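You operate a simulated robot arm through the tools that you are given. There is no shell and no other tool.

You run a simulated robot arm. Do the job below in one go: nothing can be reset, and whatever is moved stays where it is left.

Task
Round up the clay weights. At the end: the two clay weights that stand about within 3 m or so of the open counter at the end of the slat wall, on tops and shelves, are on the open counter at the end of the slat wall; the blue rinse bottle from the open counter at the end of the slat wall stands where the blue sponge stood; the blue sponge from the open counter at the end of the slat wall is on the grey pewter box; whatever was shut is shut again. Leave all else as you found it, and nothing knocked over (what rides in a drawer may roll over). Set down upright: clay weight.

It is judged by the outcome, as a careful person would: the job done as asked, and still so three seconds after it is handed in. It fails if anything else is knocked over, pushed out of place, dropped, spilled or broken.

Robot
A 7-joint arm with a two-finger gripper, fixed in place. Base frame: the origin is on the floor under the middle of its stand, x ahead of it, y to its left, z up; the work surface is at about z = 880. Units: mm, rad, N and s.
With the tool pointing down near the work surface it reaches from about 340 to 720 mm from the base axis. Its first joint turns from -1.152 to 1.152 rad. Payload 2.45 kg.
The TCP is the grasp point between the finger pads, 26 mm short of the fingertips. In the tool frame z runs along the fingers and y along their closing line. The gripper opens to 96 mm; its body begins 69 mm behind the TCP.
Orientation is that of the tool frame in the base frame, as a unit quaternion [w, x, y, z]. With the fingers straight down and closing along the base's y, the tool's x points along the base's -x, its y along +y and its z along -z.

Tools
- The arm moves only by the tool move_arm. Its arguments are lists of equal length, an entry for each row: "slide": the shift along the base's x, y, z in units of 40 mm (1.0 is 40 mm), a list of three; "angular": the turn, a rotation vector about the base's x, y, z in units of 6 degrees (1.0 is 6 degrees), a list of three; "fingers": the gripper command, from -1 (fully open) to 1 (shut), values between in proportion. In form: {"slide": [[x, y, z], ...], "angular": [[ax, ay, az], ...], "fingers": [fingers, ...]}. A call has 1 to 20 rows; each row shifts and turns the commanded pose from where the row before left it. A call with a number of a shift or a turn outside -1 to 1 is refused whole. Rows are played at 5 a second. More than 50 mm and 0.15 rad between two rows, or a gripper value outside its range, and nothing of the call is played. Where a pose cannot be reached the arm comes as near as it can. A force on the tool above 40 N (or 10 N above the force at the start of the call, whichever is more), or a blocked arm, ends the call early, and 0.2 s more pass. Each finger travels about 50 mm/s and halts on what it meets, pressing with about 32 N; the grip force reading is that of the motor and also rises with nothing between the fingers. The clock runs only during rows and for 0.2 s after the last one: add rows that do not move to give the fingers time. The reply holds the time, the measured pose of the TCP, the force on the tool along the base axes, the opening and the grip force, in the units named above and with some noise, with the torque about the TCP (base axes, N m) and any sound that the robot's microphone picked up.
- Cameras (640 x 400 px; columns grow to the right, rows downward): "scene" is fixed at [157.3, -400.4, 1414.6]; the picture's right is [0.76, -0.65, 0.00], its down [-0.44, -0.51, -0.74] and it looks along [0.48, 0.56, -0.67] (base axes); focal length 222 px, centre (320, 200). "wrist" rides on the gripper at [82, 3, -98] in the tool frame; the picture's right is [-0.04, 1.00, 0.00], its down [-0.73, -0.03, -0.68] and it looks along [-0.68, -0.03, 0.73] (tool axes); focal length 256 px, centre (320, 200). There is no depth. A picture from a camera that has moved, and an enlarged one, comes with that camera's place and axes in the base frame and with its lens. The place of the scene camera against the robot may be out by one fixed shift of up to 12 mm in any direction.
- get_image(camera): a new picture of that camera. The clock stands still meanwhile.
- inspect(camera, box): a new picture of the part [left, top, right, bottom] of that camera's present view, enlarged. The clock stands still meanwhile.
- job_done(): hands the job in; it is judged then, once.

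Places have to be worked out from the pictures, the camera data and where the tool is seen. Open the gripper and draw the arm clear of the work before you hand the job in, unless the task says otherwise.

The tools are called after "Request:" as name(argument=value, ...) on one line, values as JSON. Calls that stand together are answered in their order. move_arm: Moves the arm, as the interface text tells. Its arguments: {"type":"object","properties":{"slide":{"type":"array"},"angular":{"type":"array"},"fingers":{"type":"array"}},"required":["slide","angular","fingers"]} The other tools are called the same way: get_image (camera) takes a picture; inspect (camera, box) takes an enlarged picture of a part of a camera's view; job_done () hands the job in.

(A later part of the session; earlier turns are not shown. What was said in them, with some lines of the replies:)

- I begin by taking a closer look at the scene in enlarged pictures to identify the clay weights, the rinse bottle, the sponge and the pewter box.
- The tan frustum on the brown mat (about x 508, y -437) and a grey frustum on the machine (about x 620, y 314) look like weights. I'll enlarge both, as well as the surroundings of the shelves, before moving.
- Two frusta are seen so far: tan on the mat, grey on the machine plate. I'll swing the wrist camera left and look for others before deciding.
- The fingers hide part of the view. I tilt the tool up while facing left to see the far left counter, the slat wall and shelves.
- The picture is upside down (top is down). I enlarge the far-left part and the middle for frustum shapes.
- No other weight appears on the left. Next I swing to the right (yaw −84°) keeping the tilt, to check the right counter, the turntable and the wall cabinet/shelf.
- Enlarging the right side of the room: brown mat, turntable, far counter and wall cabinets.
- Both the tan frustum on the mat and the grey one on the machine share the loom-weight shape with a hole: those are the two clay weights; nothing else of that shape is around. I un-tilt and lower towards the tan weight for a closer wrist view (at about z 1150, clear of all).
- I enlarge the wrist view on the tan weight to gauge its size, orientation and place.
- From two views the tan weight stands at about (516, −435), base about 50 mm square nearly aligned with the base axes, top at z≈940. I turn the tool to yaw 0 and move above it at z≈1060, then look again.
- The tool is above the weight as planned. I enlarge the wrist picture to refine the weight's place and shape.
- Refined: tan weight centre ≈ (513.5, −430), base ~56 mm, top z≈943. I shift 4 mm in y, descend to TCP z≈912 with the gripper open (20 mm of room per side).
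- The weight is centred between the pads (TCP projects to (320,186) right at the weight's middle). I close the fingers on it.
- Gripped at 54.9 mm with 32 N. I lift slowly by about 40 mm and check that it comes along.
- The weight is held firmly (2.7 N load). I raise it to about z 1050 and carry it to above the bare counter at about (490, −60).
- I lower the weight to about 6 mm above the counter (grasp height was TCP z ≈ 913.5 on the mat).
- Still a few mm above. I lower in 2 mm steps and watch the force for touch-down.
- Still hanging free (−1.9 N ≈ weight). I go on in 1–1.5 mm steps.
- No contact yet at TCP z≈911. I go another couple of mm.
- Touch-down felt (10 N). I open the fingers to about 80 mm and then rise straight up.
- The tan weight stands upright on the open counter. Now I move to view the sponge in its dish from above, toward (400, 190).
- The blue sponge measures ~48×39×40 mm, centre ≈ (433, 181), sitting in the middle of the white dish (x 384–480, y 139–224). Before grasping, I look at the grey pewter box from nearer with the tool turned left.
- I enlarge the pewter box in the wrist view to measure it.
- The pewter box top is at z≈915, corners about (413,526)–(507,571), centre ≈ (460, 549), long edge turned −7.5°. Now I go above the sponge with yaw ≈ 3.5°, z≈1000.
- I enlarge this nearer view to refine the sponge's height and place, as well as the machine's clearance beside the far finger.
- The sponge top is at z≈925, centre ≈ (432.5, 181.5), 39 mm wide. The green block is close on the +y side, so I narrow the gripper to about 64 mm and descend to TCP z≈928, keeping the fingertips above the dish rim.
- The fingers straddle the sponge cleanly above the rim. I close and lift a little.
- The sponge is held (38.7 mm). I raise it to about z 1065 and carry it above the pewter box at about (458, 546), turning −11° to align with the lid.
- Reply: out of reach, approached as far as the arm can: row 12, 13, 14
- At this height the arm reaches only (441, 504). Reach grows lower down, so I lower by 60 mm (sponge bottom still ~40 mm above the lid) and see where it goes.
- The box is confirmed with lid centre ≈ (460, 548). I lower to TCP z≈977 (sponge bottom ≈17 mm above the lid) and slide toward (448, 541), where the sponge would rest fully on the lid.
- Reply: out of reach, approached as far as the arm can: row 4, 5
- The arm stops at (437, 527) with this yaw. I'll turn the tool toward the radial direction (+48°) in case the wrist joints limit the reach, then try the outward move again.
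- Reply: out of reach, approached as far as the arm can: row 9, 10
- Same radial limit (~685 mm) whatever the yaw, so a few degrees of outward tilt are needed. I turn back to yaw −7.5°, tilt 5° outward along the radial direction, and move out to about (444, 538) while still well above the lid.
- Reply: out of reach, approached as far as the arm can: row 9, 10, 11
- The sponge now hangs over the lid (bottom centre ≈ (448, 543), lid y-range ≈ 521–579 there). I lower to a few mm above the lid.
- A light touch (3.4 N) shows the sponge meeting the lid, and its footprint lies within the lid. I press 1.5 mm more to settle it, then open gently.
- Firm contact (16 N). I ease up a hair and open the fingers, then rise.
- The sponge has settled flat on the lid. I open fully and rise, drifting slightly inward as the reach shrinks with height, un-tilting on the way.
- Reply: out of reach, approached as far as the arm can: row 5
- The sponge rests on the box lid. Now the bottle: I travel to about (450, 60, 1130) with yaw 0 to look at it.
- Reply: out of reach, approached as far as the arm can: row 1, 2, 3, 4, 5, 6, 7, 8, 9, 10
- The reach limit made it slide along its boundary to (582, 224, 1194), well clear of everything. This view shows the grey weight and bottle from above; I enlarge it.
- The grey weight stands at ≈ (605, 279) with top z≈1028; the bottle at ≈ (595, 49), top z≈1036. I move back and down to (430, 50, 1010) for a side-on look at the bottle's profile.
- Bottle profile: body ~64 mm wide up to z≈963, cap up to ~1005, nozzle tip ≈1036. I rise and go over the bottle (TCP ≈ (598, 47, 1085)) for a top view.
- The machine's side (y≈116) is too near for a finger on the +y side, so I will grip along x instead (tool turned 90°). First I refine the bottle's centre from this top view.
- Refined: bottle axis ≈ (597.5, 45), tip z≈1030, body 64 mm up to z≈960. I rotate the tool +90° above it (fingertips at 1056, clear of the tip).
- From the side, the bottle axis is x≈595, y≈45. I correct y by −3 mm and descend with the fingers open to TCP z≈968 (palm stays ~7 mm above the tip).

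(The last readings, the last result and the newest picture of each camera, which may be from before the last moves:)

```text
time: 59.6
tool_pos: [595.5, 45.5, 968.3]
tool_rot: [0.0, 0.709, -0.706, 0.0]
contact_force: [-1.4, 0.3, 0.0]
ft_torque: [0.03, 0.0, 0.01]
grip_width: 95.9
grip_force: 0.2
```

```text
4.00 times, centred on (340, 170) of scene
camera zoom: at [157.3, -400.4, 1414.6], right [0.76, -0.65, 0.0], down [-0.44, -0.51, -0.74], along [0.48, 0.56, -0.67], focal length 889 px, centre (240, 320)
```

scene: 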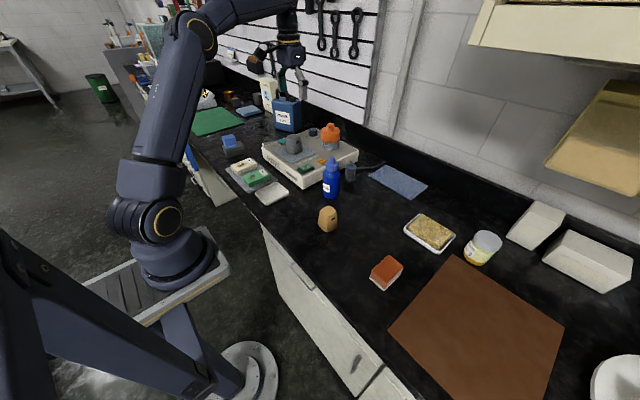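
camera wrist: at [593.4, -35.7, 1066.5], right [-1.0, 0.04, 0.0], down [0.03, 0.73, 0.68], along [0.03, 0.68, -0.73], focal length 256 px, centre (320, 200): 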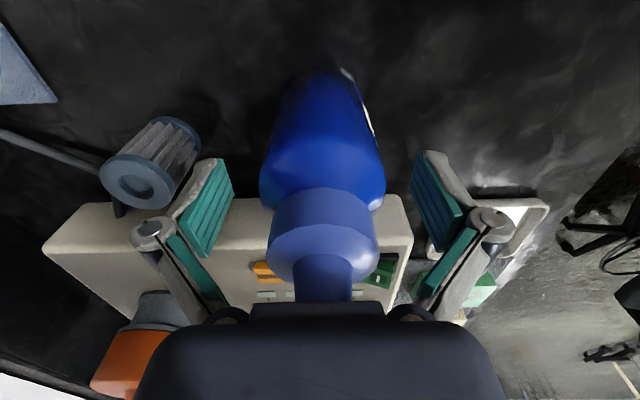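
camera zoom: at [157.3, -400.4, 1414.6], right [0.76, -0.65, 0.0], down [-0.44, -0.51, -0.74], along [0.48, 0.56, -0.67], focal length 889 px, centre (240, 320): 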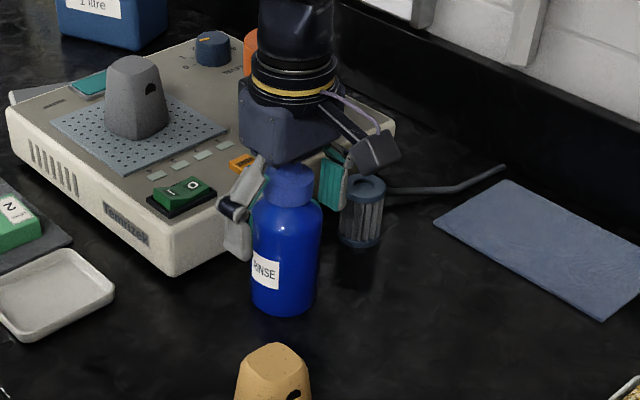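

The bottle is centred between the pads. I close on it.

Request:
move_arm(slide=[[0, 0, 0], [0, 0, 0], [0, 0, 0], [0, 0, 0], [0, 0, 0]], angular=[[0, 0, 0], [0, 0, 0], [0, 0, 0], [0, 0, 0], [0, 0, 0]], fingers=[0, 1, 1, 1, 1])

Request:
get_image(camera="wrist")

Request:
inspect(camera="scene", box=[280, 120, 400, 220])

```text
time: 60.8
tool_pos: [596.7, 45.3, 968.4]
tool_rot: [0.0, -0.707, 0.707, 0.0]
contact_force: [-0.4, -0.4, 1.5]
ft_torque: [-0.02, 0.06, 0.01]
grip_width: 60.2
grip_force: 32.3
```

```text
taken
camera wrist: at [593.3, -35.6, 1066.9], right [-1.0, 0.04, 0.0], down [0.03, 0.73, 0.68], along [0.03, 0.68, -0.73], focal length 256 px, centre (320, 200)
```

wrist: 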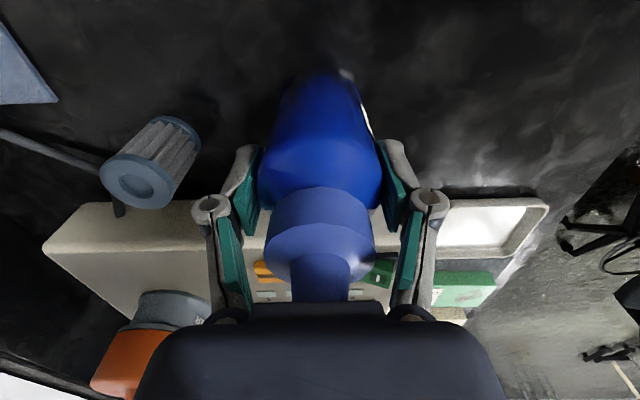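

```text
4.00 times, centred on (340, 170) of scene
camera zoom: at [157.2, -400.4, 1414.7], right [0.76, -0.65, 0.0], down [-0.44, -0.51, -0.74], along [0.48, 0.56, -0.67], focal length 889 px, centre (240, 320)
```

zoom: 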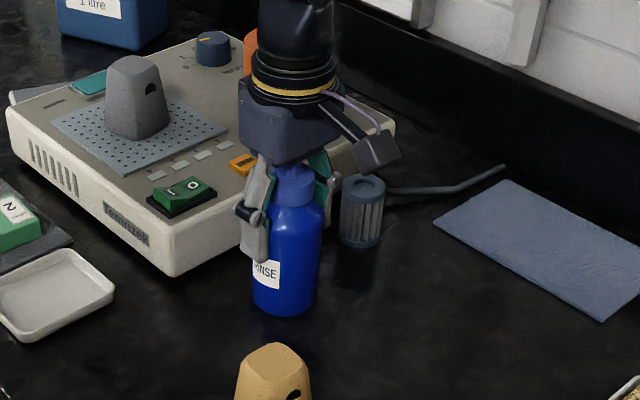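

Gripped at 60.2 mm. I lift slowly and check the load.

Request:
move_arm(slide=[[0, 0, 0.15], [0, 0, 0.3], [0, 0, 0.4], [0, 0, 0.4], [0, 0, 0]], angular=[[0, 0, 0], [0, 0, 0], [0, 0, 0], [0, 0, 0], [0, 0, 0]], fingers=[1, 1, 1, 1, 1])

Request:
get_image(camera="wrist")

Request:
inspect(camera="scene", box=[280, 110, 400, 210])

```text
time: 62.0
tool_pos: [597.0, 44.8, 1018.8]
tool_rot: [0.0, -0.706, 0.708, 0.0]
contact_force: [-0.6, 0.5, -1.9]
ft_torque: [0.0, 0.01, 0.02]
grip_width: 60.3
grip_force: 32.3
```

```text
taken
camera wrist: at [594.3, -36.0, 1117.6], right [-1.0, 0.04, 0.0], down [0.03, 0.73, 0.68], along [0.03, 0.68, -0.73], focal length 256 px, centre (320, 200)
```

wrist: 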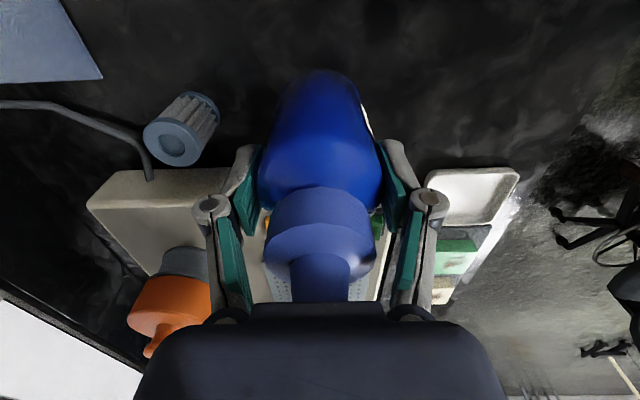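

```text
4.00 times, centred on (340, 160) of scene
camera zoom: at [157.3, -400.4, 1414.6], right [0.76, -0.65, 0.0], down [-0.44, -0.51, -0.74], along [0.48, 0.56, -0.67], focal length 889 px, centre (240, 360)
```

zoom: 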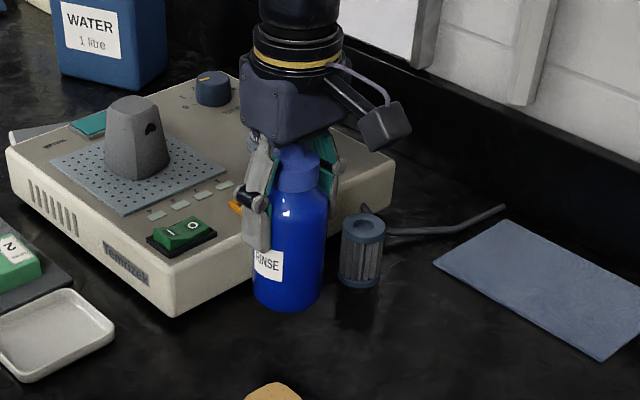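

The bottle is held upright (bottom = TCP − 88). I raise it to TCP z≈1076, pull back in x, then go across to above the empty dish at (432.5, 181.5).

Request:
move_arm(slide=[[0, 0, 0.7], [0, 0, 0.73], [-0.5, 0, 0], [-0.8, 0, 0], [-0.8, 0, 0], [-0.8, 0, 0], [-0.8, 0, 0], [-0.41, 0.3, 0], [0, 0.8, 0], [0, 0.8, 0], [0, 0.8, 0], [0, 0.5, 0], [0, 0.22, 0], [0, 0, 0]], angular=[[0, 0, 0], [0, 0, 0], [0, 0, 0], [0, 0, 0], [0, 0, 0], [0, 0, 0], [0, 0, 0], [0, 0, 0], [0, 0, 0], [0, 0, 0], [0, 0, 0], [0, 0, 0], [0, 0, 0], [0, 0, 0]], fingers=[1, 1, 1, 1, 1, 1, 1, 1, 1, 1, 1, 1, 1, 1])

Request:
get_image(camera="wrist")

Request:
get_image(camera="scene")

```text
time: 65.0
tool_pos: [431.6, 181.3, 1076.5]
tool_rot: [0.0, -0.707, 0.707, -0.001]
contact_force: [-0.7, -0.6, -3.1]
ft_torque: [-0.01, 0.01, -0.01]
grip_width: 60.0
grip_force: 31.9
```

```text
taken
camera wrist: at [429.5, 100.6, 1175.2], right [-1.0, 0.04, 0.0], down [0.03, 0.73, 0.68], along [0.03, 0.68, -0.73], focal length 256 px, centre (320, 200)
```

wrist: 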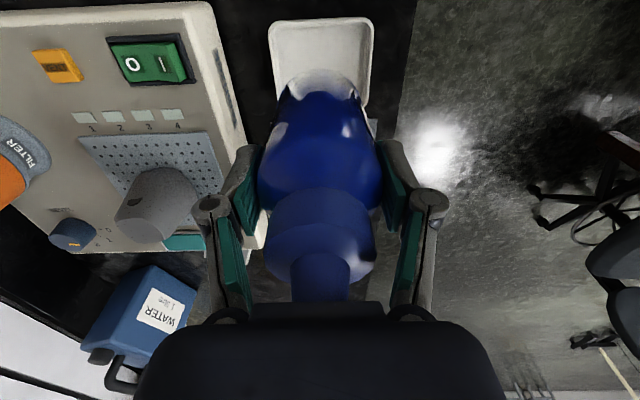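

```text
taken
```

scene: 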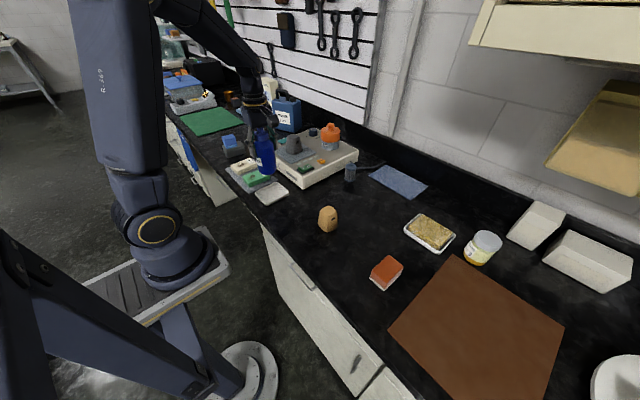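

The dish lies centred at ≈ (431.5, 182) under the bottle. I lower to just above the dish floor.

Request:
move_arm(slide=[[0, 0, -0.6], [0, 0, -0.8], [0, 0, -0.6], [0, 0, -0.3], [0, 0, 0]], angular=[[0, 0, 0], [0, 0, 0], [0, 0, 0], [0, 0, 0], [0, 0, 0]], fingers=[1, 1, 1, 1, 1])

Request:
get_image(camera="wrist")

Request:
inspect(camera="scene", box=[220, 110, 340, 210])

```text
time: 66.2
tool_pos: [431.5, 179.8, 983.6]
tool_rot: [0.0, 0.708, -0.707, 0.0]
contact_force: [-0.1, -0.9, -3.0]
ft_torque: [-0.03, 0.01, -0.01]
grip_width: 60.1
grip_force: 32.2
```

```text
taken
camera wrist: at [428.4, 99.3, 1082.2], right [-1.0, 0.04, 0.0], down [0.03, 0.73, 0.68], along [0.03, 0.68, -0.73], focal length 256 px, centre (320, 200)
```

wrist: 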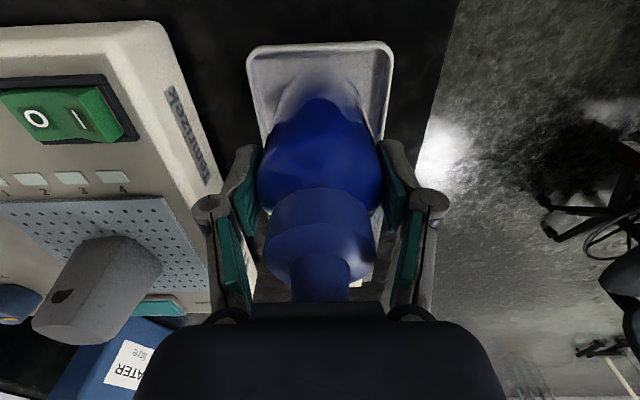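

```text
4.00 times, centred on (280, 160) of scene
camera zoom: at [157.3, -400.4, 1414.6], right [0.76, -0.65, 0.0], down [-0.44, -0.51, -0.74], along [0.48, 0.56, -0.67], focal length 889 px, centre (480, 360)
```

zoom: 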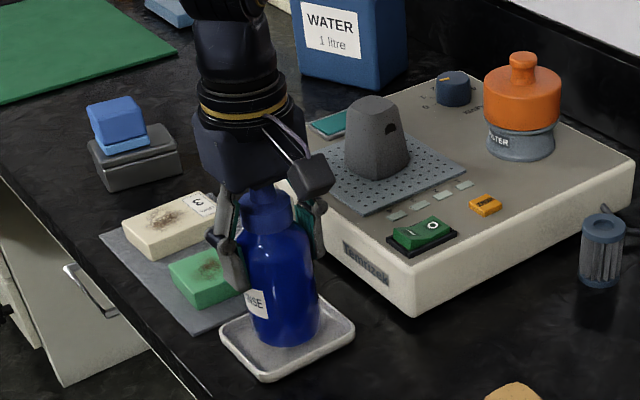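

The bottle is centred over the dish about 10 mm up. I lower in small steps until touch-down.

Request:
move_arm(slide=[[0, 0.03, -0.1], [0, 0, -0.06], [0, 0, -0.03], [0, 0, 0]], angular=[[0, 0, 0], [0, 0, 0], [0, 0, 0], [0, 0, 0]], fingers=[1, 1, 1, 1])

```text
time: 67.2
tool_pos: [432.1, 183.4, 976.6]
tool_rot: [0.001, -0.706, 0.708, 0.0]
contact_force: [0.0, 0.0, -2.5]
ft_torque: [0.0, 0.05, 0.03]
grip_width: 60.2
grip_force: 31.8
```

No contact yet; I continue 1 mm at a time.

Request:
move_arm(slide=[[0, 0, -0.03], [0, 0, -0.03], [0, 0, -0.02], [0, 0, 0]], angular=[[0, 0, 0], [0, 0, 0], [0, 0, 0], [0, 0, 0]], fingers=[1, 1, 1, 1])

```text
time: 68.2
tool_pos: [432.3, 183.3, 973.5]
tool_rot: [0.0, 0.707, -0.707, 0.0]
contact_force: [-0.4, 0.4, -3.0]
ft_torque: [-0.02, 0.03, 0.01]
grip_width: 60.5
grip_force: 31.9
```

Still hanging (−3 N). Another two 1 mm steps.

Request:
move_arm(slide=[[0, 0, -0.025], [0, 0, -0.025], [0, 0, 0]], angular=[[0, 0, 0], [0, 0, 0], [0, 0, 0]], fingers=[1, 1, 1])

```text
time: 69.0
tool_pos: [431.9, 183.0, 973.1]
tool_rot: [0.001, -0.707, 0.707, -0.001]
contact_force: [-2.6, -3.2, 18.8]
ft_torque: [-0.26, 0.25, 0.03]
grip_width: 60.4
grip_force: 31.7
```

Touch-down (about 19 N). I ease up a hair and open the fingers gradually to ~80 mm.

Request:
move_arm(slide=[[0, 0, 0.02], [0, 0, 0], [0, 0, 0], [0, 0, 0], [0, 0, 0]], angular=[[0, 0, 0], [0, 0, 0], [0, 0, 0], [0, 0, 0], [0, 0, 0]], fingers=[1, -0.3, -0.5, -0.7, -0.7])

Request:
get_image(camera="wrist")

Request:
inspect(camera="scene", box=[220, 110, 340, 210])

```text
time: 70.2
tool_pos: [430.4, 181.9, 971.6]
tool_rot: [0.0, -0.707, 0.707, 0.0]
contact_force: [-0.6, -0.5, 0.2]
ft_torque: [0.03, 0.01, 0.02]
grip_width: 81.7
grip_force: 0.1
```

```text
taken
camera wrist: at [428.4, 101.2, 1071.0], right [-1.0, 0.04, 0.0], down [0.03, 0.73, 0.68], along [0.03, 0.68, -0.73], focal length 256 px, centre (320, 200)
```

wrist: 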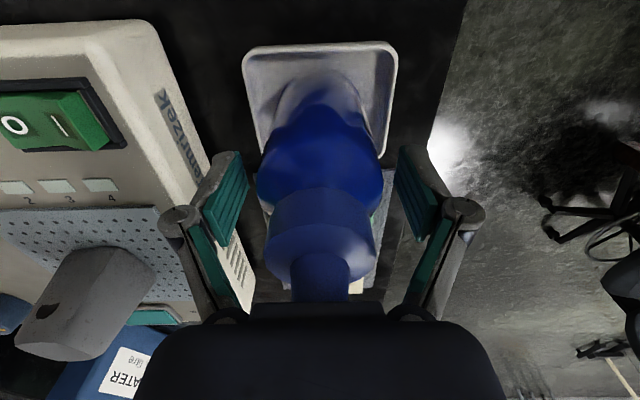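

```text
4.00 times, centred on (280, 160) of scene
camera zoom: at [157.3, -400.4, 1414.6], right [0.76, -0.65, 0.0], down [-0.44, -0.51, -0.74], along [0.48, 0.56, -0.67], focal length 889 px, centre (480, 360)
```

zoom: 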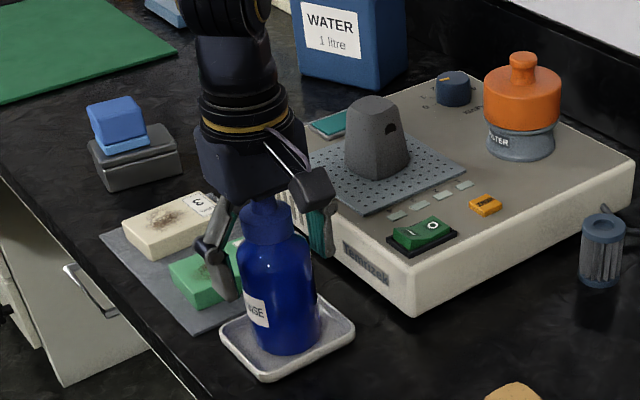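

The bottle stands in the dish where the sponge was. I rise straight up above its tip, then go to about (520, 250, 1135) turning back to yaw 0 for the grey weight.

Request:
move_arm(slide=[[0, 0, 0.4], [0, 0, 0.8], [0, 0, 0.9], [0, 0, 0.9], [0.15, 0.1, 0.3], [0.15, 0.1, 0.2], [0.15, 0.12, 0.2], [0.15, 0.12, 0.2], [0.15, 0.12, 0.2], [0.15, 0.12, 0.1], [0.15, 0.12, 0], [0.15, 0.12, 0], [0.15, 0.12, 0], [0.15, 0.12, 0], [0.15, 0.12, 0], [0.15, 0.12, 0], [0.15, 0.12, 0], [0.15, 0.12, 0], [0.1, 0.12, 0], [0, 0, 0]], angular=[[0, 0, 0], [0, 0, 0], [0, 0, 0], [0, 0, 0], [0, 0, -1], [0, 0, -1], [0, 0, -1], [0, 0, -1], [0, 0, -1], [0, 0, -1], [0, 0, -1], [0, 0, -1], [0, 0, -1], [0, 0, -1], [0, 0, -1], [0, 0, -1], [0, 0, -1], [0, 0, -1], [0, 0, -1], [0, 0, 0]], fingers=[-0.7, -0.7, -0.7, -0.7, -1, -1, -1, -1, -1, -1, -1, -1, -1, -1, -1, -1, -1, -1, -1, -1])

Request:
get_image(camera="wrist")

Request:
get_image(camera="scene")

```text
time: 74.4
tool_pos: [519.9, 254.1, 1139.6]
tool_rot: [0.0, 0.0, 1.0, 0.0]
contact_force: [0.6, -0.6, 0.7]
ft_torque: [0.02, 0.0, -0.04]
grip_width: 96.1
grip_force: 0.0
```

```text
taken
camera wrist: at [438.8, 256.5, 1239.0], right [0.04, 1.0, 0.0], down [0.73, -0.03, 0.68], along [0.68, -0.03, -0.73], focal length 256 px, centre (320, 200)
```

wrist: 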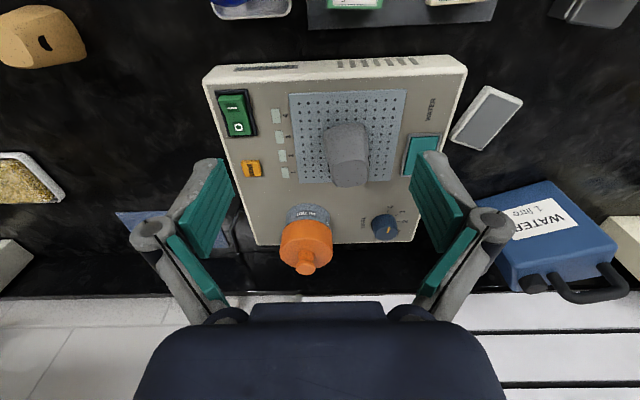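

```text
taken
```

scene: 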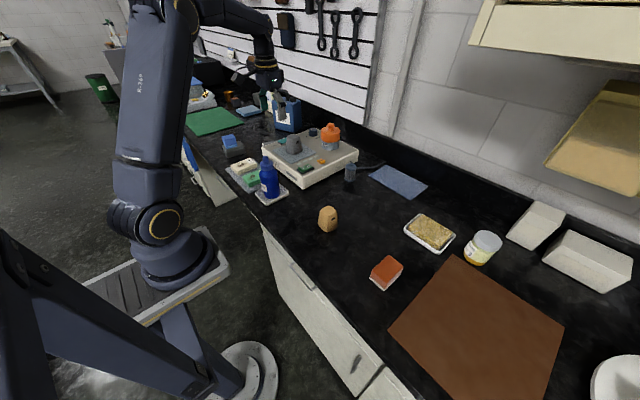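

Everything stands well. I enlarge the grey weight to measure its place, orientation and the plate height.

Request:
inspect(camera="wrist", box=[270, 80, 450, 220])

Request:
inspect(camera="scene", box=[250, 110, 370, 200])

Request:
inspect(camera="scene", box=[300, 190, 360, 250])

```text
2.86 times, centred on (360, 150) of wrist
camera zoom: at [438.8, 256.5, 1239.0], right [0.04, 1.0, 0.0], down [0.73, -0.03, 0.68], along [0.68, -0.03, -0.73], focal length 731 px, centre (206, 343)
```

zoom: 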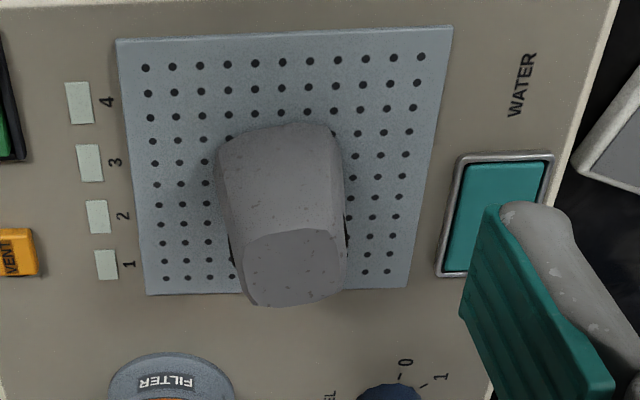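

```text
4.44 times, centred on (310, 155) of scene
camera zoom: at [157.3, -400.4, 1414.6], right [0.76, -0.65, 0.0], down [-0.44, -0.51, -0.74], along [0.48, 0.56, -0.67], focal length 988 px, centre (364, 400)
```

zoom: 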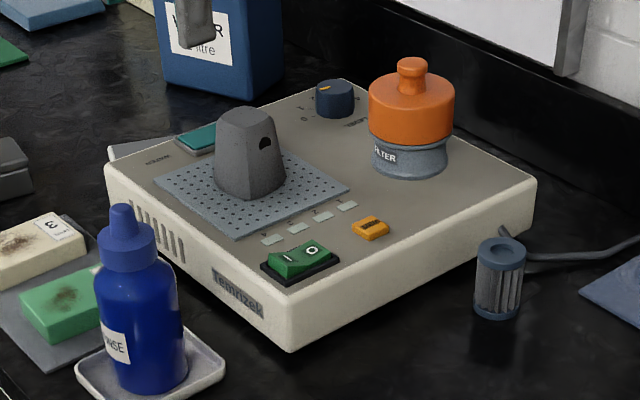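

```text
6.67 times, centred on (330, 220) of scene
camera zoom: at [157.3, -400.4, 1414.6], right [0.76, -0.65, 0.0], down [-0.44, -0.51, -0.74], along [0.48, 0.56, -0.67], focal length 1481 px, centre (253, 67)
```

zoom: 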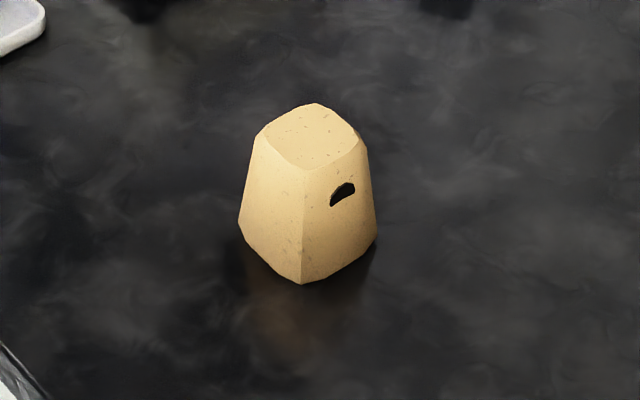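

The plate is at z≈948 (both cameras agree), so the grey weight is centred at ≈ (613, 282) with top ≈1010. I close the gripper to 80 mm and move to a stand-off at (560, 282, 1060) for a check.

Request:
move_arm(slide=[[0.333, 0.2375, -0.663], [0.333, 0.2375, -0.663], [0.333, 0.2375, -0.663], [0, 0, 0]], angular=[[0, 0, 0.1], [0, 0, 0.1], [0, 0, 0.13], [0, 0, 0]], fingers=[-0.667, -0.667, -0.667, -0.667])

Request:
get_image(camera="wrist")

Request:
inspect(camera="wrist", box=[230, 80, 410, 260])

```text
time: 75.4
tool_pos: [557.4, 280.2, 1060.9]
tool_rot: [0.0, -0.017, 1.0, 0.0]
contact_force: [0.0, -0.6, 0.0]
ft_torque: [-0.02, 0.02, 0.02]
grip_width: 79.9
grip_force: 0.0
```

```text
taken
camera wrist: at [477.6, 282.3, 1160.2], right [0.01, 1.0, 0.0], down [0.73, 0.0, 0.68], along [0.68, 0.0, -0.73], focal length 256 px, centre (320, 200)
```

wrist: 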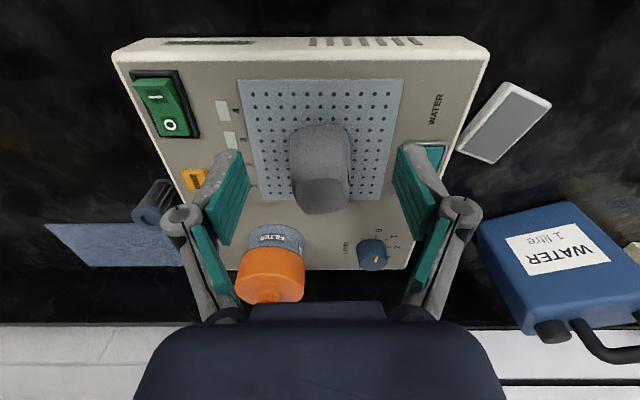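

```text
2.22 times, centred on (320, 170) of wrist
camera zoom: at [477.6, 282.3, 1160.2], right [0.01, 1.0, 0.0], down [0.73, 0.0, 0.68], along [0.68, 0.0, -0.73], focal length 569 px, centre (320, 267)
```

zoom: 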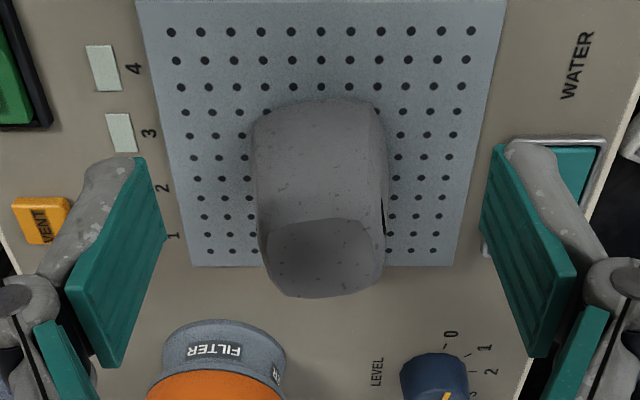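

Refined grey weight centre ≈ (611.5, 283). I approach diagonally, fingers on either side, down to TCP ≈ (611.5, 282.5, 980).

Request:
move_arm(slide=[[0.35, 0.02, -0.5], [0.35, 0.02, -0.5], [0.35, 0.02, -0.5], [0.3, 0.0, -0.4], [0, 0, -0.12], [0, 0, 0]], angular=[[0, 0, 0], [0, 0, 0], [0, 0, 0], [0, 0, 0], [0, 0, 0], [0, 0, 0]], fingers=[-0.667, -0.667, -0.667, -0.667, -0.667, -0.667])

Request:
get_image(camera="wrist")

Request:
inspect(camera="scene", box=[250, 100, 370, 190])

```text
time: 76.8
tool_pos: [613.8, 282.8, 979.2]
tool_rot: [0.0, -0.017, 1.0, 0.0]
contact_force: [0.8, -0.7, 0.2]
ft_torque: [0.0, 0.0, -0.01]
grip_width: 80.2
grip_force: 0.1
```

```text
taken
camera wrist: at [533.3, 284.2, 1078.3], right [0.01, 1.0, 0.0], down [0.73, 0.0, 0.68], along [0.68, 0.0, -0.73], focal length 256 px, centre (320, 200)
```

wrist: 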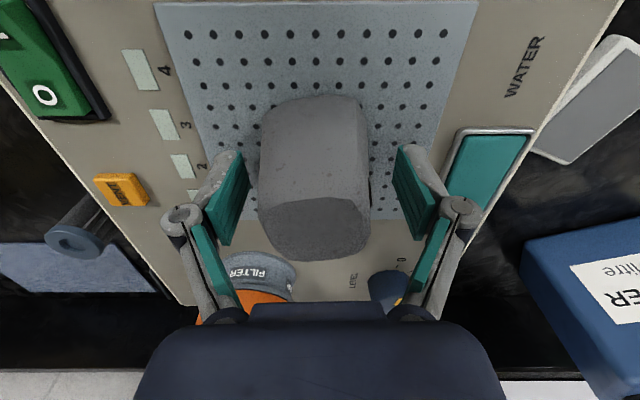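

```text
4.44 times, centred on (310, 145) of scene
camera zoom: at [157.3, -400.4, 1414.6], right [0.76, -0.65, 0.0], down [-0.44, -0.51, -0.74], along [0.48, 0.56, -0.67], focal length 988 px, centre (364, 444)
```

zoom: 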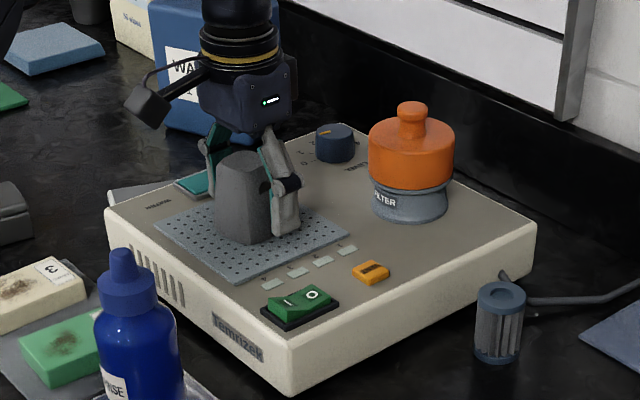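

The weight sits ~3 mm to −y of the pads' middle; I correct that and close.

Request:
move_arm(slide=[[-0.03, -0.065, 0], [0, 0, 0], [0, 0, 0], [0, 0, 0], [0, 0, 0], [0, 0, 0]], angular=[[0, 0, 0], [0, 0, 0], [0, 0, 0], [0, 0, 0], [0, 0, 0], [0, 0, 0]], fingers=[-0.667, -0.3, 1, 1, 1, 1])

Request:
get_image(camera="wrist")

```text
time: 78.2
tool_pos: [612.0, 281.4, 979.8]
tool_rot: [0.0, -0.018, 1.0, 0.002]
contact_force: [0.2, 3.0, 4.2]
ft_torque: [0.09, 0.07, 0.02]
grip_width: 55.8
grip_force: 32.0
```

```text
taken
camera wrist: at [531.5, 282.3, 1078.8], right [0.0, 1.0, 0.0], down [0.73, 0.0, 0.68], along [0.68, 0.0, -0.73], focal length 256 px, centre (320, 200)
```

wrist: 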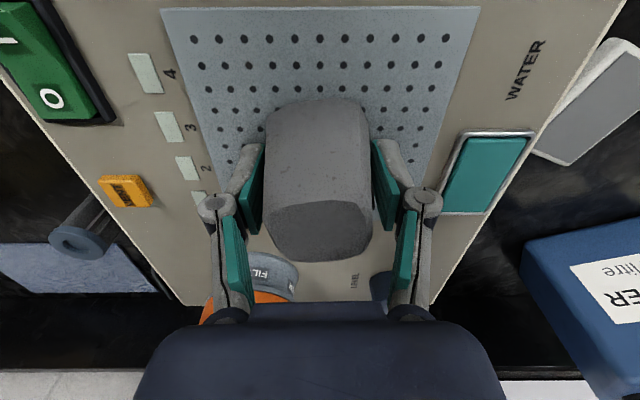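

Gripped at 55.8 mm. I lift about 45 mm slowly and check.

Request:
move_arm(slide=[[0, 0, 0.2], [0, 0, 0.3], [0, 0, 0.3], [-0.05, -0.02, 0.3], [0, 0, 0]], angular=[[0, 0, 0], [0, 0, 0], [0, 0, 0], [0, 0, 0], [0, 0, 0]], fingers=[1, 1, 1, 1, 1])

Request:
get_image(camera="wrist")

Request:
inspect(camera="scene", box=[250, 90, 370, 190])

```text
time: 79.4
tool_pos: [609.0, 279.9, 1024.0]
tool_rot: [0.0, -0.018, 1.0, -0.001]
contact_force: [-0.5, 0.8, -1.8]
ft_torque: [0.01, -0.06, -0.03]
grip_width: 55.2
grip_force: 31.8
```

```text
taken
camera wrist: at [529.1, 281.3, 1123.0], right [0.01, 1.0, 0.0], down [0.73, 0.0, 0.68], along [0.68, 0.0, -0.73], focal length 256 px, centre (320, 200)
```

wrist: 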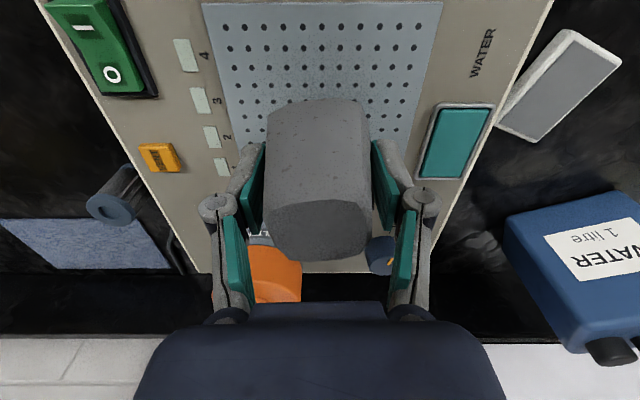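

```text
4.00 times, centred on (310, 140) of scene
camera zoom: at [157.3, -400.4, 1414.6], right [0.76, -0.65, 0.0], down [-0.44, -0.51, -0.74], along [0.48, 0.56, -0.67], focal length 889 px, centre (360, 440)
```

zoom: 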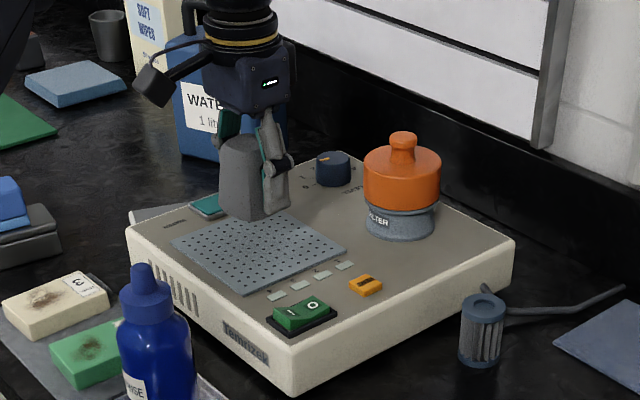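

The grey weight is lifted free (bottom ≈ z 992). I carry it over the machine front at TCP z≈1045 to above (540, 25) on the open counter, near the bottle's old spot.

Request:
move_arm(slide=[[-0.1, -0.1, 0.3], [-0.215, -0.5, 0.25], [-0.215, -0.8, 0], [-0.215, -0.8, 0], [-0.215, -0.8, 0], [-0.215, -0.8, 0], [-0.215, -0.8, 0], [-0.215, -0.8, 0], [-0.1, -0.6, 0], [0, -0.37, 0], [0, 0, 0]], angular=[[0, 0, 0], [0, 0, 0], [0, 0, 0], [0, 0, 0], [0, 0, 0], [0, 0, 0], [0, 0, 0], [0, 0, 0], [0, 0, 0], [0, 0, 0], [0, 0, 0]], fingers=[1, 1, 1, 1, 1, 1, 1, 1, 1, 1, 1])

Request:
get_image(camera="wrist")

Request:
get_image(camera="scene")

```text
time: 81.8
tool_pos: [541.8, 26.5, 1045.4]
tool_rot: [0.0, -0.018, 1.0, 0.0]
contact_force: [-0.3, 0.6, -2.5]
ft_torque: [0.03, -0.01, 0.01]
grip_width: 55.1
grip_force: 31.4
```

```text
taken
camera wrist: at [460.8, 26.8, 1144.1], right [0.01, 1.0, 0.0], down [0.73, 0.0, 0.68], along [0.68, 0.0, -0.73], focal length 256 px, centre (320, 200)
```

wrist: 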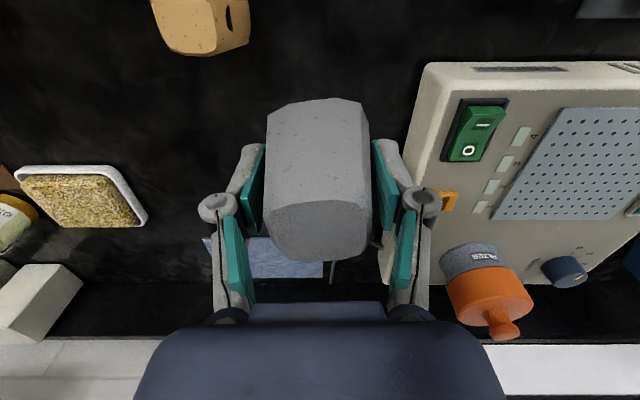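

```text
taken
```

scene: 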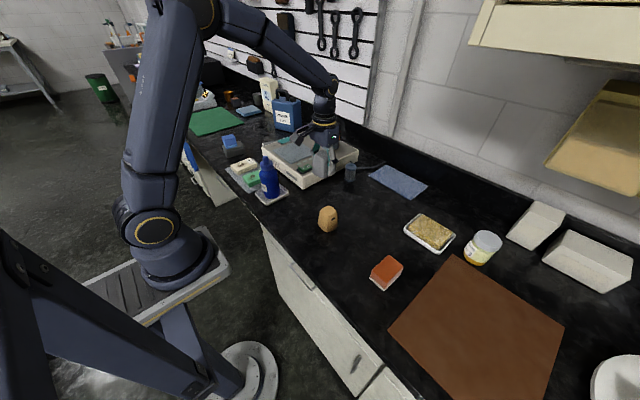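

The spot below is bare counter. I lower to about 6 mm above the surface.

Request:
move_arm(slide=[[0, 0, -0.8], [0, 0, -0.9], [0, 0, -0.8], [0, 0, -0.45], [0, 0, -0.2], [0, 0, 0]], angular=[[0, 0, 0], [0, 0, 0], [0, 0, 0], [0, 0, 0], [0, 0, 0], [0, 0, 0]], fingers=[1, 1, 1, 1, 1, 1])

Request:
get_image(camera="wrist")

Request:
inspect(camera="scene", box=[260, 130, 400, 240])

```text
time: 83.2
tool_pos: [540.9, 26.3, 919.3]
tool_rot: [0.001, -0.017, 1.0, 0.0]
contact_force: [0.7, -0.4, -2.8]
ft_torque: [-0.02, 0.0, 0.02]
grip_width: 55.1
grip_force: 32.5
```

```text
taken
camera wrist: at [460.3, 27.4, 1018.2], right [0.01, 1.0, 0.0], down [0.73, 0.0, 0.68], along [0.68, 0.0, -0.73], focal length 256 px, centre (320, 200)
```

wrist: 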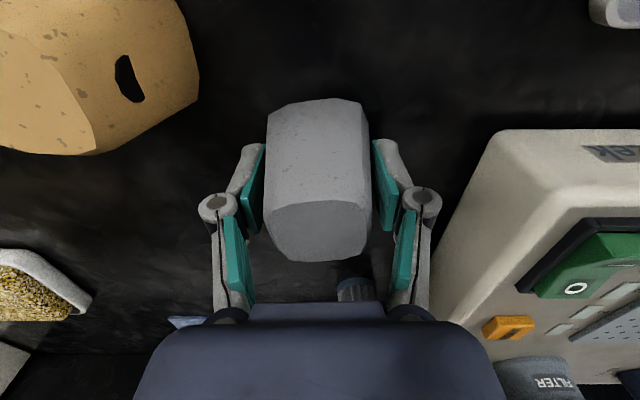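

```text
3.64 times, centred on (330, 185) of scene
camera zoom: at [157.3, -400.4, 1414.6], right [0.76, -0.65, 0.0], down [-0.44, -0.51, -0.74], along [0.48, 0.56, -0.67], focal length 808 px, centre (284, 254)
```

zoom: 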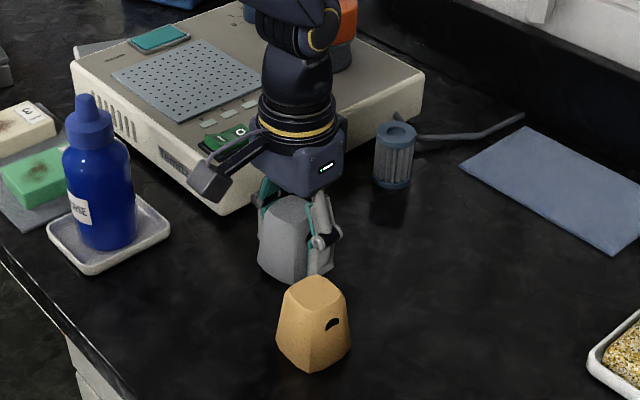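

About 7 mm above. I step down slowly until touch-down.

Request:
move_arm(slide=[[0, 0, -0.06], [0, 0, -0.05], [0, 0, -0.03], [0, 0, 0]], angular=[[0, 0, 0], [0, 0, 0], [0, 0, 0], [0, 0, 0]], fingers=[1, 1, 1, 1])

```text
time: 84.2
tool_pos: [541.5, 25.4, 913.0]
tool_rot: [0.0, -0.018, 1.0, 0.0]
contact_force: [-0.4, -0.3, -2.1]
ft_torque: [-0.02, -0.01, -0.01]
grip_width: 55.1
grip_force: 32.0
```

Still free; another 2 mm in small steps.

Request:
move_arm(slide=[[0, 0, -0.025], [0, 0, -0.025], [0, 0, 0]], angular=[[0, 0, 0], [0, 0, 0], [0, 0, 0]], fingers=[1, 1, 1])

```text
time: 85.0
tool_pos: [542.4, 25.3, 912.0]
tool_rot: [0.0, -0.018, 1.0, 0.0]
contact_force: [0.2, -0.4, -2.4]
ft_torque: [-0.01, -0.04, 0.04]
grip_width: 55.2
grip_force: 31.7
```

Not yet touching; I continue with two more 1 mm steps.

Request:
move_arm(slide=[[0, 0, -0.025], [0, 0, -0.025], [0, 0, 0]], angular=[[0, 0, 0], [0, 0, 0], [0, 0, 0]], fingers=[1, 1, 1])

```text
time: 85.8
tool_pos: [542.1, 25.7, 912.1]
tool_rot: [0.001, -0.017, 1.0, 0.0]
contact_force: [-7.1, -1.2, 24.7]
ft_torque: [-0.02, 0.37, 0.21]
grip_width: 55.0
grip_force: 32.1
```

Touch-down (25 N). I ease up slightly, open gently, and rise straight up.

Request:
move_arm(slide=[[0, 0, 0.025], [0, 0, 0], [0, 0, 0], [0, 0, 0], [0, 0, 0.3], [0, 0, 0.7], [0, 0, 0.9], [0, 0, 0.9], [0, 0, 0.9], [0, 0, 0.9], [0, 0, 0]], angular=[[0, 0, 0], [0, 0, 0], [0, 0, 0], [0, 0, 0], [0, 0, 0], [0, 0, 0], [0, 0, 0], [0, 0, 0], [0, 0, 0], [0, 0, 0], [0, 0, 0]], fingers=[1, -0.25, -0.5, -0.6, -0.6, -0.6, -0.6, -0.6, -0.6, -0.6, -0.6])

Request:
get_image(camera="wrist")

Request:
get_image(camera="scene")

```text
time: 88.2
tool_pos: [541.6, 25.8, 1094.7]
tool_rot: [0.0, -0.018, 1.0, 0.0]
contact_force: [-0.7, -0.4, -0.1]
ft_torque: [-0.05, -0.03, -0.01]
grip_width: 76.6
grip_force: 0.1
```

```text
taken
camera wrist: at [460.0, 26.1, 1193.6], right [0.01, 1.0, 0.0], down [0.73, 0.0, 0.68], along [0.68, 0.0, -0.73], focal length 256 px, centre (320, 200)
```

wrist: 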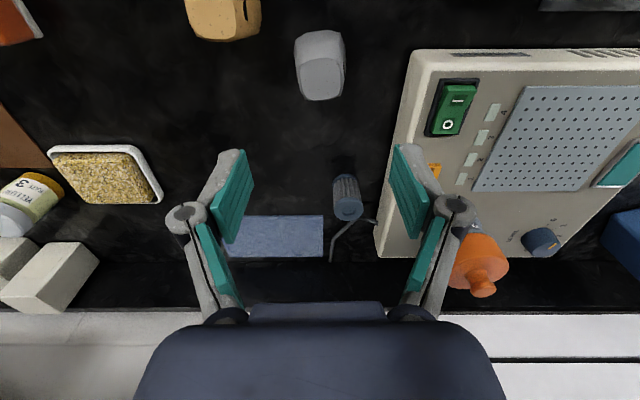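

```text
taken
```

scene: 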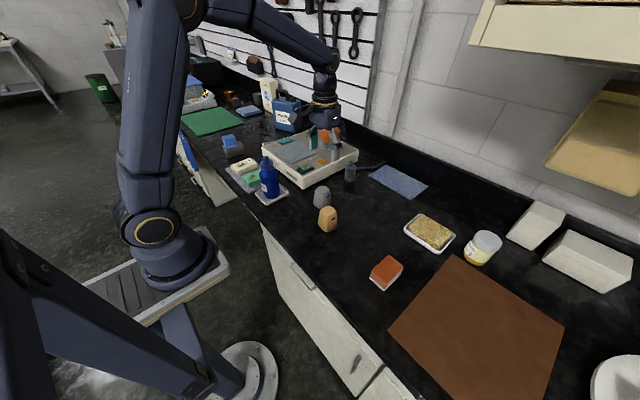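

Both weights now stand on the open counter. I open the gripper fully and draw the arm up and back to near its start pose.

Request:
move_arm(slide=[[0, 0, 0.9], [-0.2, 0, 0.9], [-0.6, 0.2, 0.6], [-0.7, 0.3, 0.5], [-0.7, 0.35, 0.3], [-0.7, 0.4, 0.2], [-0.7, 0.4, 0], [-0.7, 0.4, 0], [-0.5, 0.35, 0], [0, 0, 0]], angular=[[0, 0, 0], [0, 0, 0], [0, 0, 0], [0, 0, 0], [0, 0, 0], [0, 0, 0], [0, 0, -0.17], [0, 0, -0.17], [0, 0, 0], [0, 0, 0]], fingers=[-1, -1, -1, -1, -1, -1, -1, -1, -1, -1])

Request:
get_image(camera="wrist")

Request:
get_image(camera="scene")

Request:
inspect(camera="scene", box=[200, 120, 400, 245])

Request:
inspect(camera="scene", box=[340, 180, 640, 400])

```text
time: 90.4
tool_pos: [349.1, 121.4, 1230.3]
tool_rot: [0.0, 0.001, 1.0, 0.001]
contact_force: [0.7, 0.0, -0.5]
ft_torque: [0.03, 0.01, 0.0]
grip_width: 96.0
grip_force: 0.0
```

```text
taken
camera wrist: at [268.4, 124.7, 1328.4], right [0.04, 1.0, 0.0], down [0.73, -0.03, 0.68], along [0.68, -0.03, -0.73], focal length 256 px, centre (320, 200)
```

wrist: 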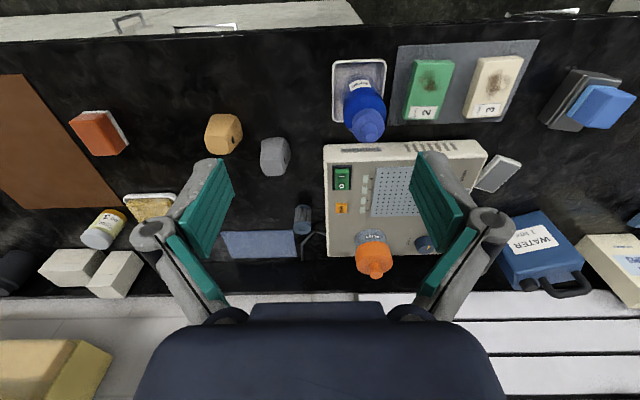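

```text
taken
```

scene: 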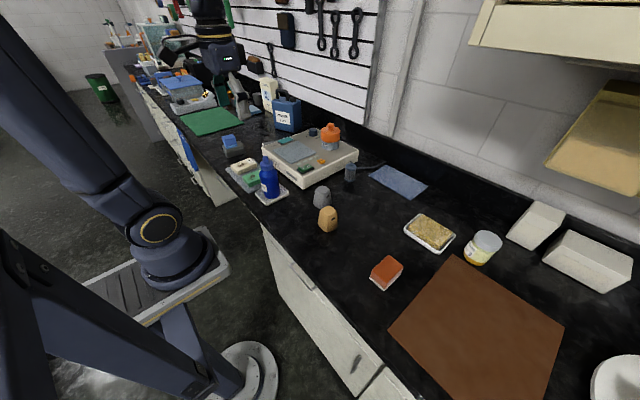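

```text
3.20 times, centred on (300, 182) of scene
camera zoom: at [157.3, -400.4, 1414.6], right [0.76, -0.65, 0.0], down [-0.44, -0.51, -0.74], along [0.48, 0.56, -0.67], focal length 711 px, centre (384, 256)
```

zoom: 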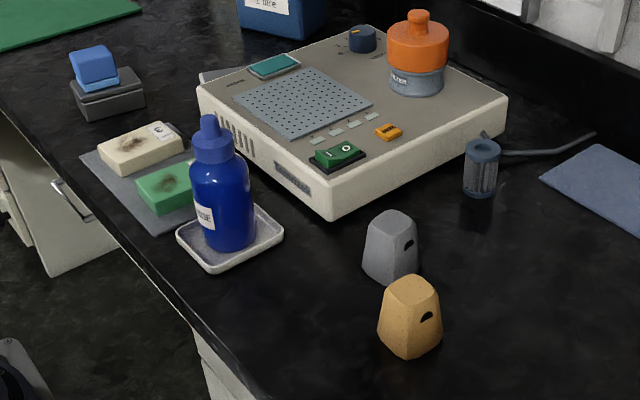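

```text
1.82 times, centred on (490, 290) of scene
camera zoom: at [157.3, -400.4, 1414.6], right [0.76, -0.65, 0.0], down [-0.44, -0.51, -0.74], along [0.48, 0.56, -0.67], focal length 404 px, centre (11, 36)
```

zoom: 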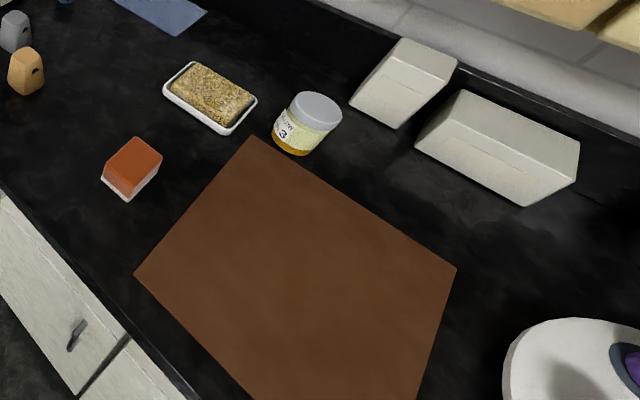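

Jar, tray, orange sponge and mat match their initial places. I take a last close look at the sponge on the box and the bottle in the dish.

Request:
inspect(camera="wrist", box=[500, 40, 640, 160])

Request:
inspect(camera="scene", box=[210, 120, 300, 210])

Request:
inspect(camera="wrist", box=[180, 40, 420, 200])

```text
3.33 times, centred on (570, 100) of wrist
camera zoom: at [268.4, 124.7, 1328.4], right [0.04, 1.0, 0.0], down [0.73, -0.03, 0.68], along [0.68, -0.03, -0.73], focal length 853 px, centre (-513, 533)
```

zoom: 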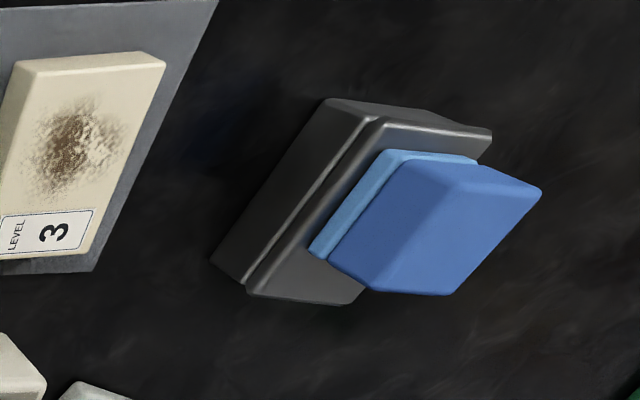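

```text
4.44 times, centred on (255, 165) of scene
camera zoom: at [157.3, -400.4, 1414.6], right [0.76, -0.65, 0.0], down [-0.44, -0.51, -0.74], along [0.48, 0.56, -0.67], focal length 988 px, centre (609, 356)
```

zoom: 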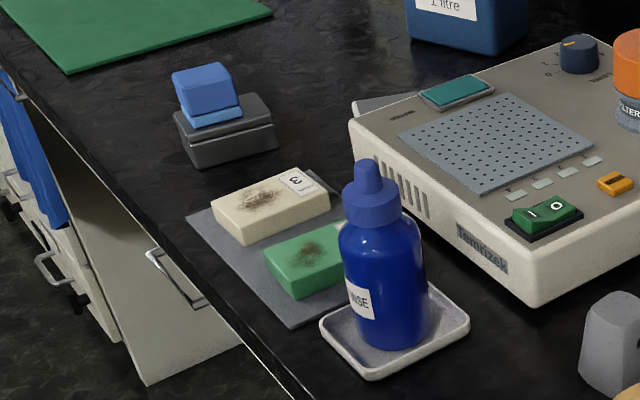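

```text
2.50 times, centred on (300, 120) of wrist
camera zoom: at [268.4, 124.7, 1328.4], right [0.04, 1.0, 0.0], down [0.73, -0.03, 0.68], along [0.68, -0.03, -0.73], focal length 640 px, centre (370, 400)
```

zoom: 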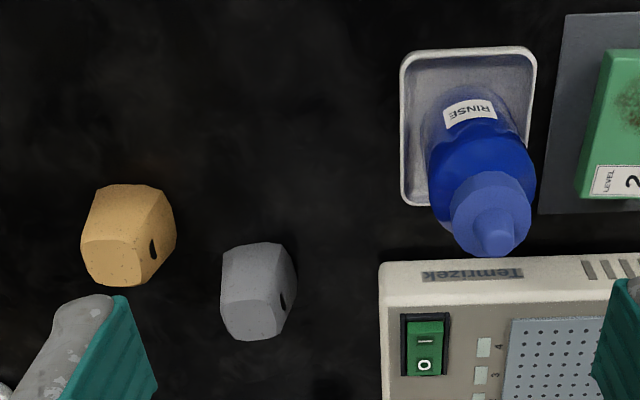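

The sponge lies flat on the pewter box, the bottle stands in the dish where the sponge was, and both clay weights stand upright on the open counter. Nothing else has moved and the arm is clear with the gripper open, so I hand the job in.

Request:
job_done()

```text
The job is handed in.
```

I've handed the job in, and in the last pictures everything was where you asked. I haven't seen the judge's result.

- **Clay weights:** the tan weight from the brown mat and the grey one from the machine's perforated plate stand upright on bare counter near the rinse bottle's old spot. I took these two as the clay weights because they share the same tapered shape with a hole, and I saw no others like them.
- **Blue rinse bottle:** it stands in the white dish, where the sponge was.
- **Blue sponge:** it rests flat on the lid of the grey pewter box, towards the back left of the lid. The arm couldn't reach that far pointing straight down, so I tilted it about 5° to set the sponge down.
- **Everything else:** I opened nothing, so there was nothing to shut. From comparing pictures, I saw nothing else moved or knocked over.

The arm is back near its start position with the gripper open.
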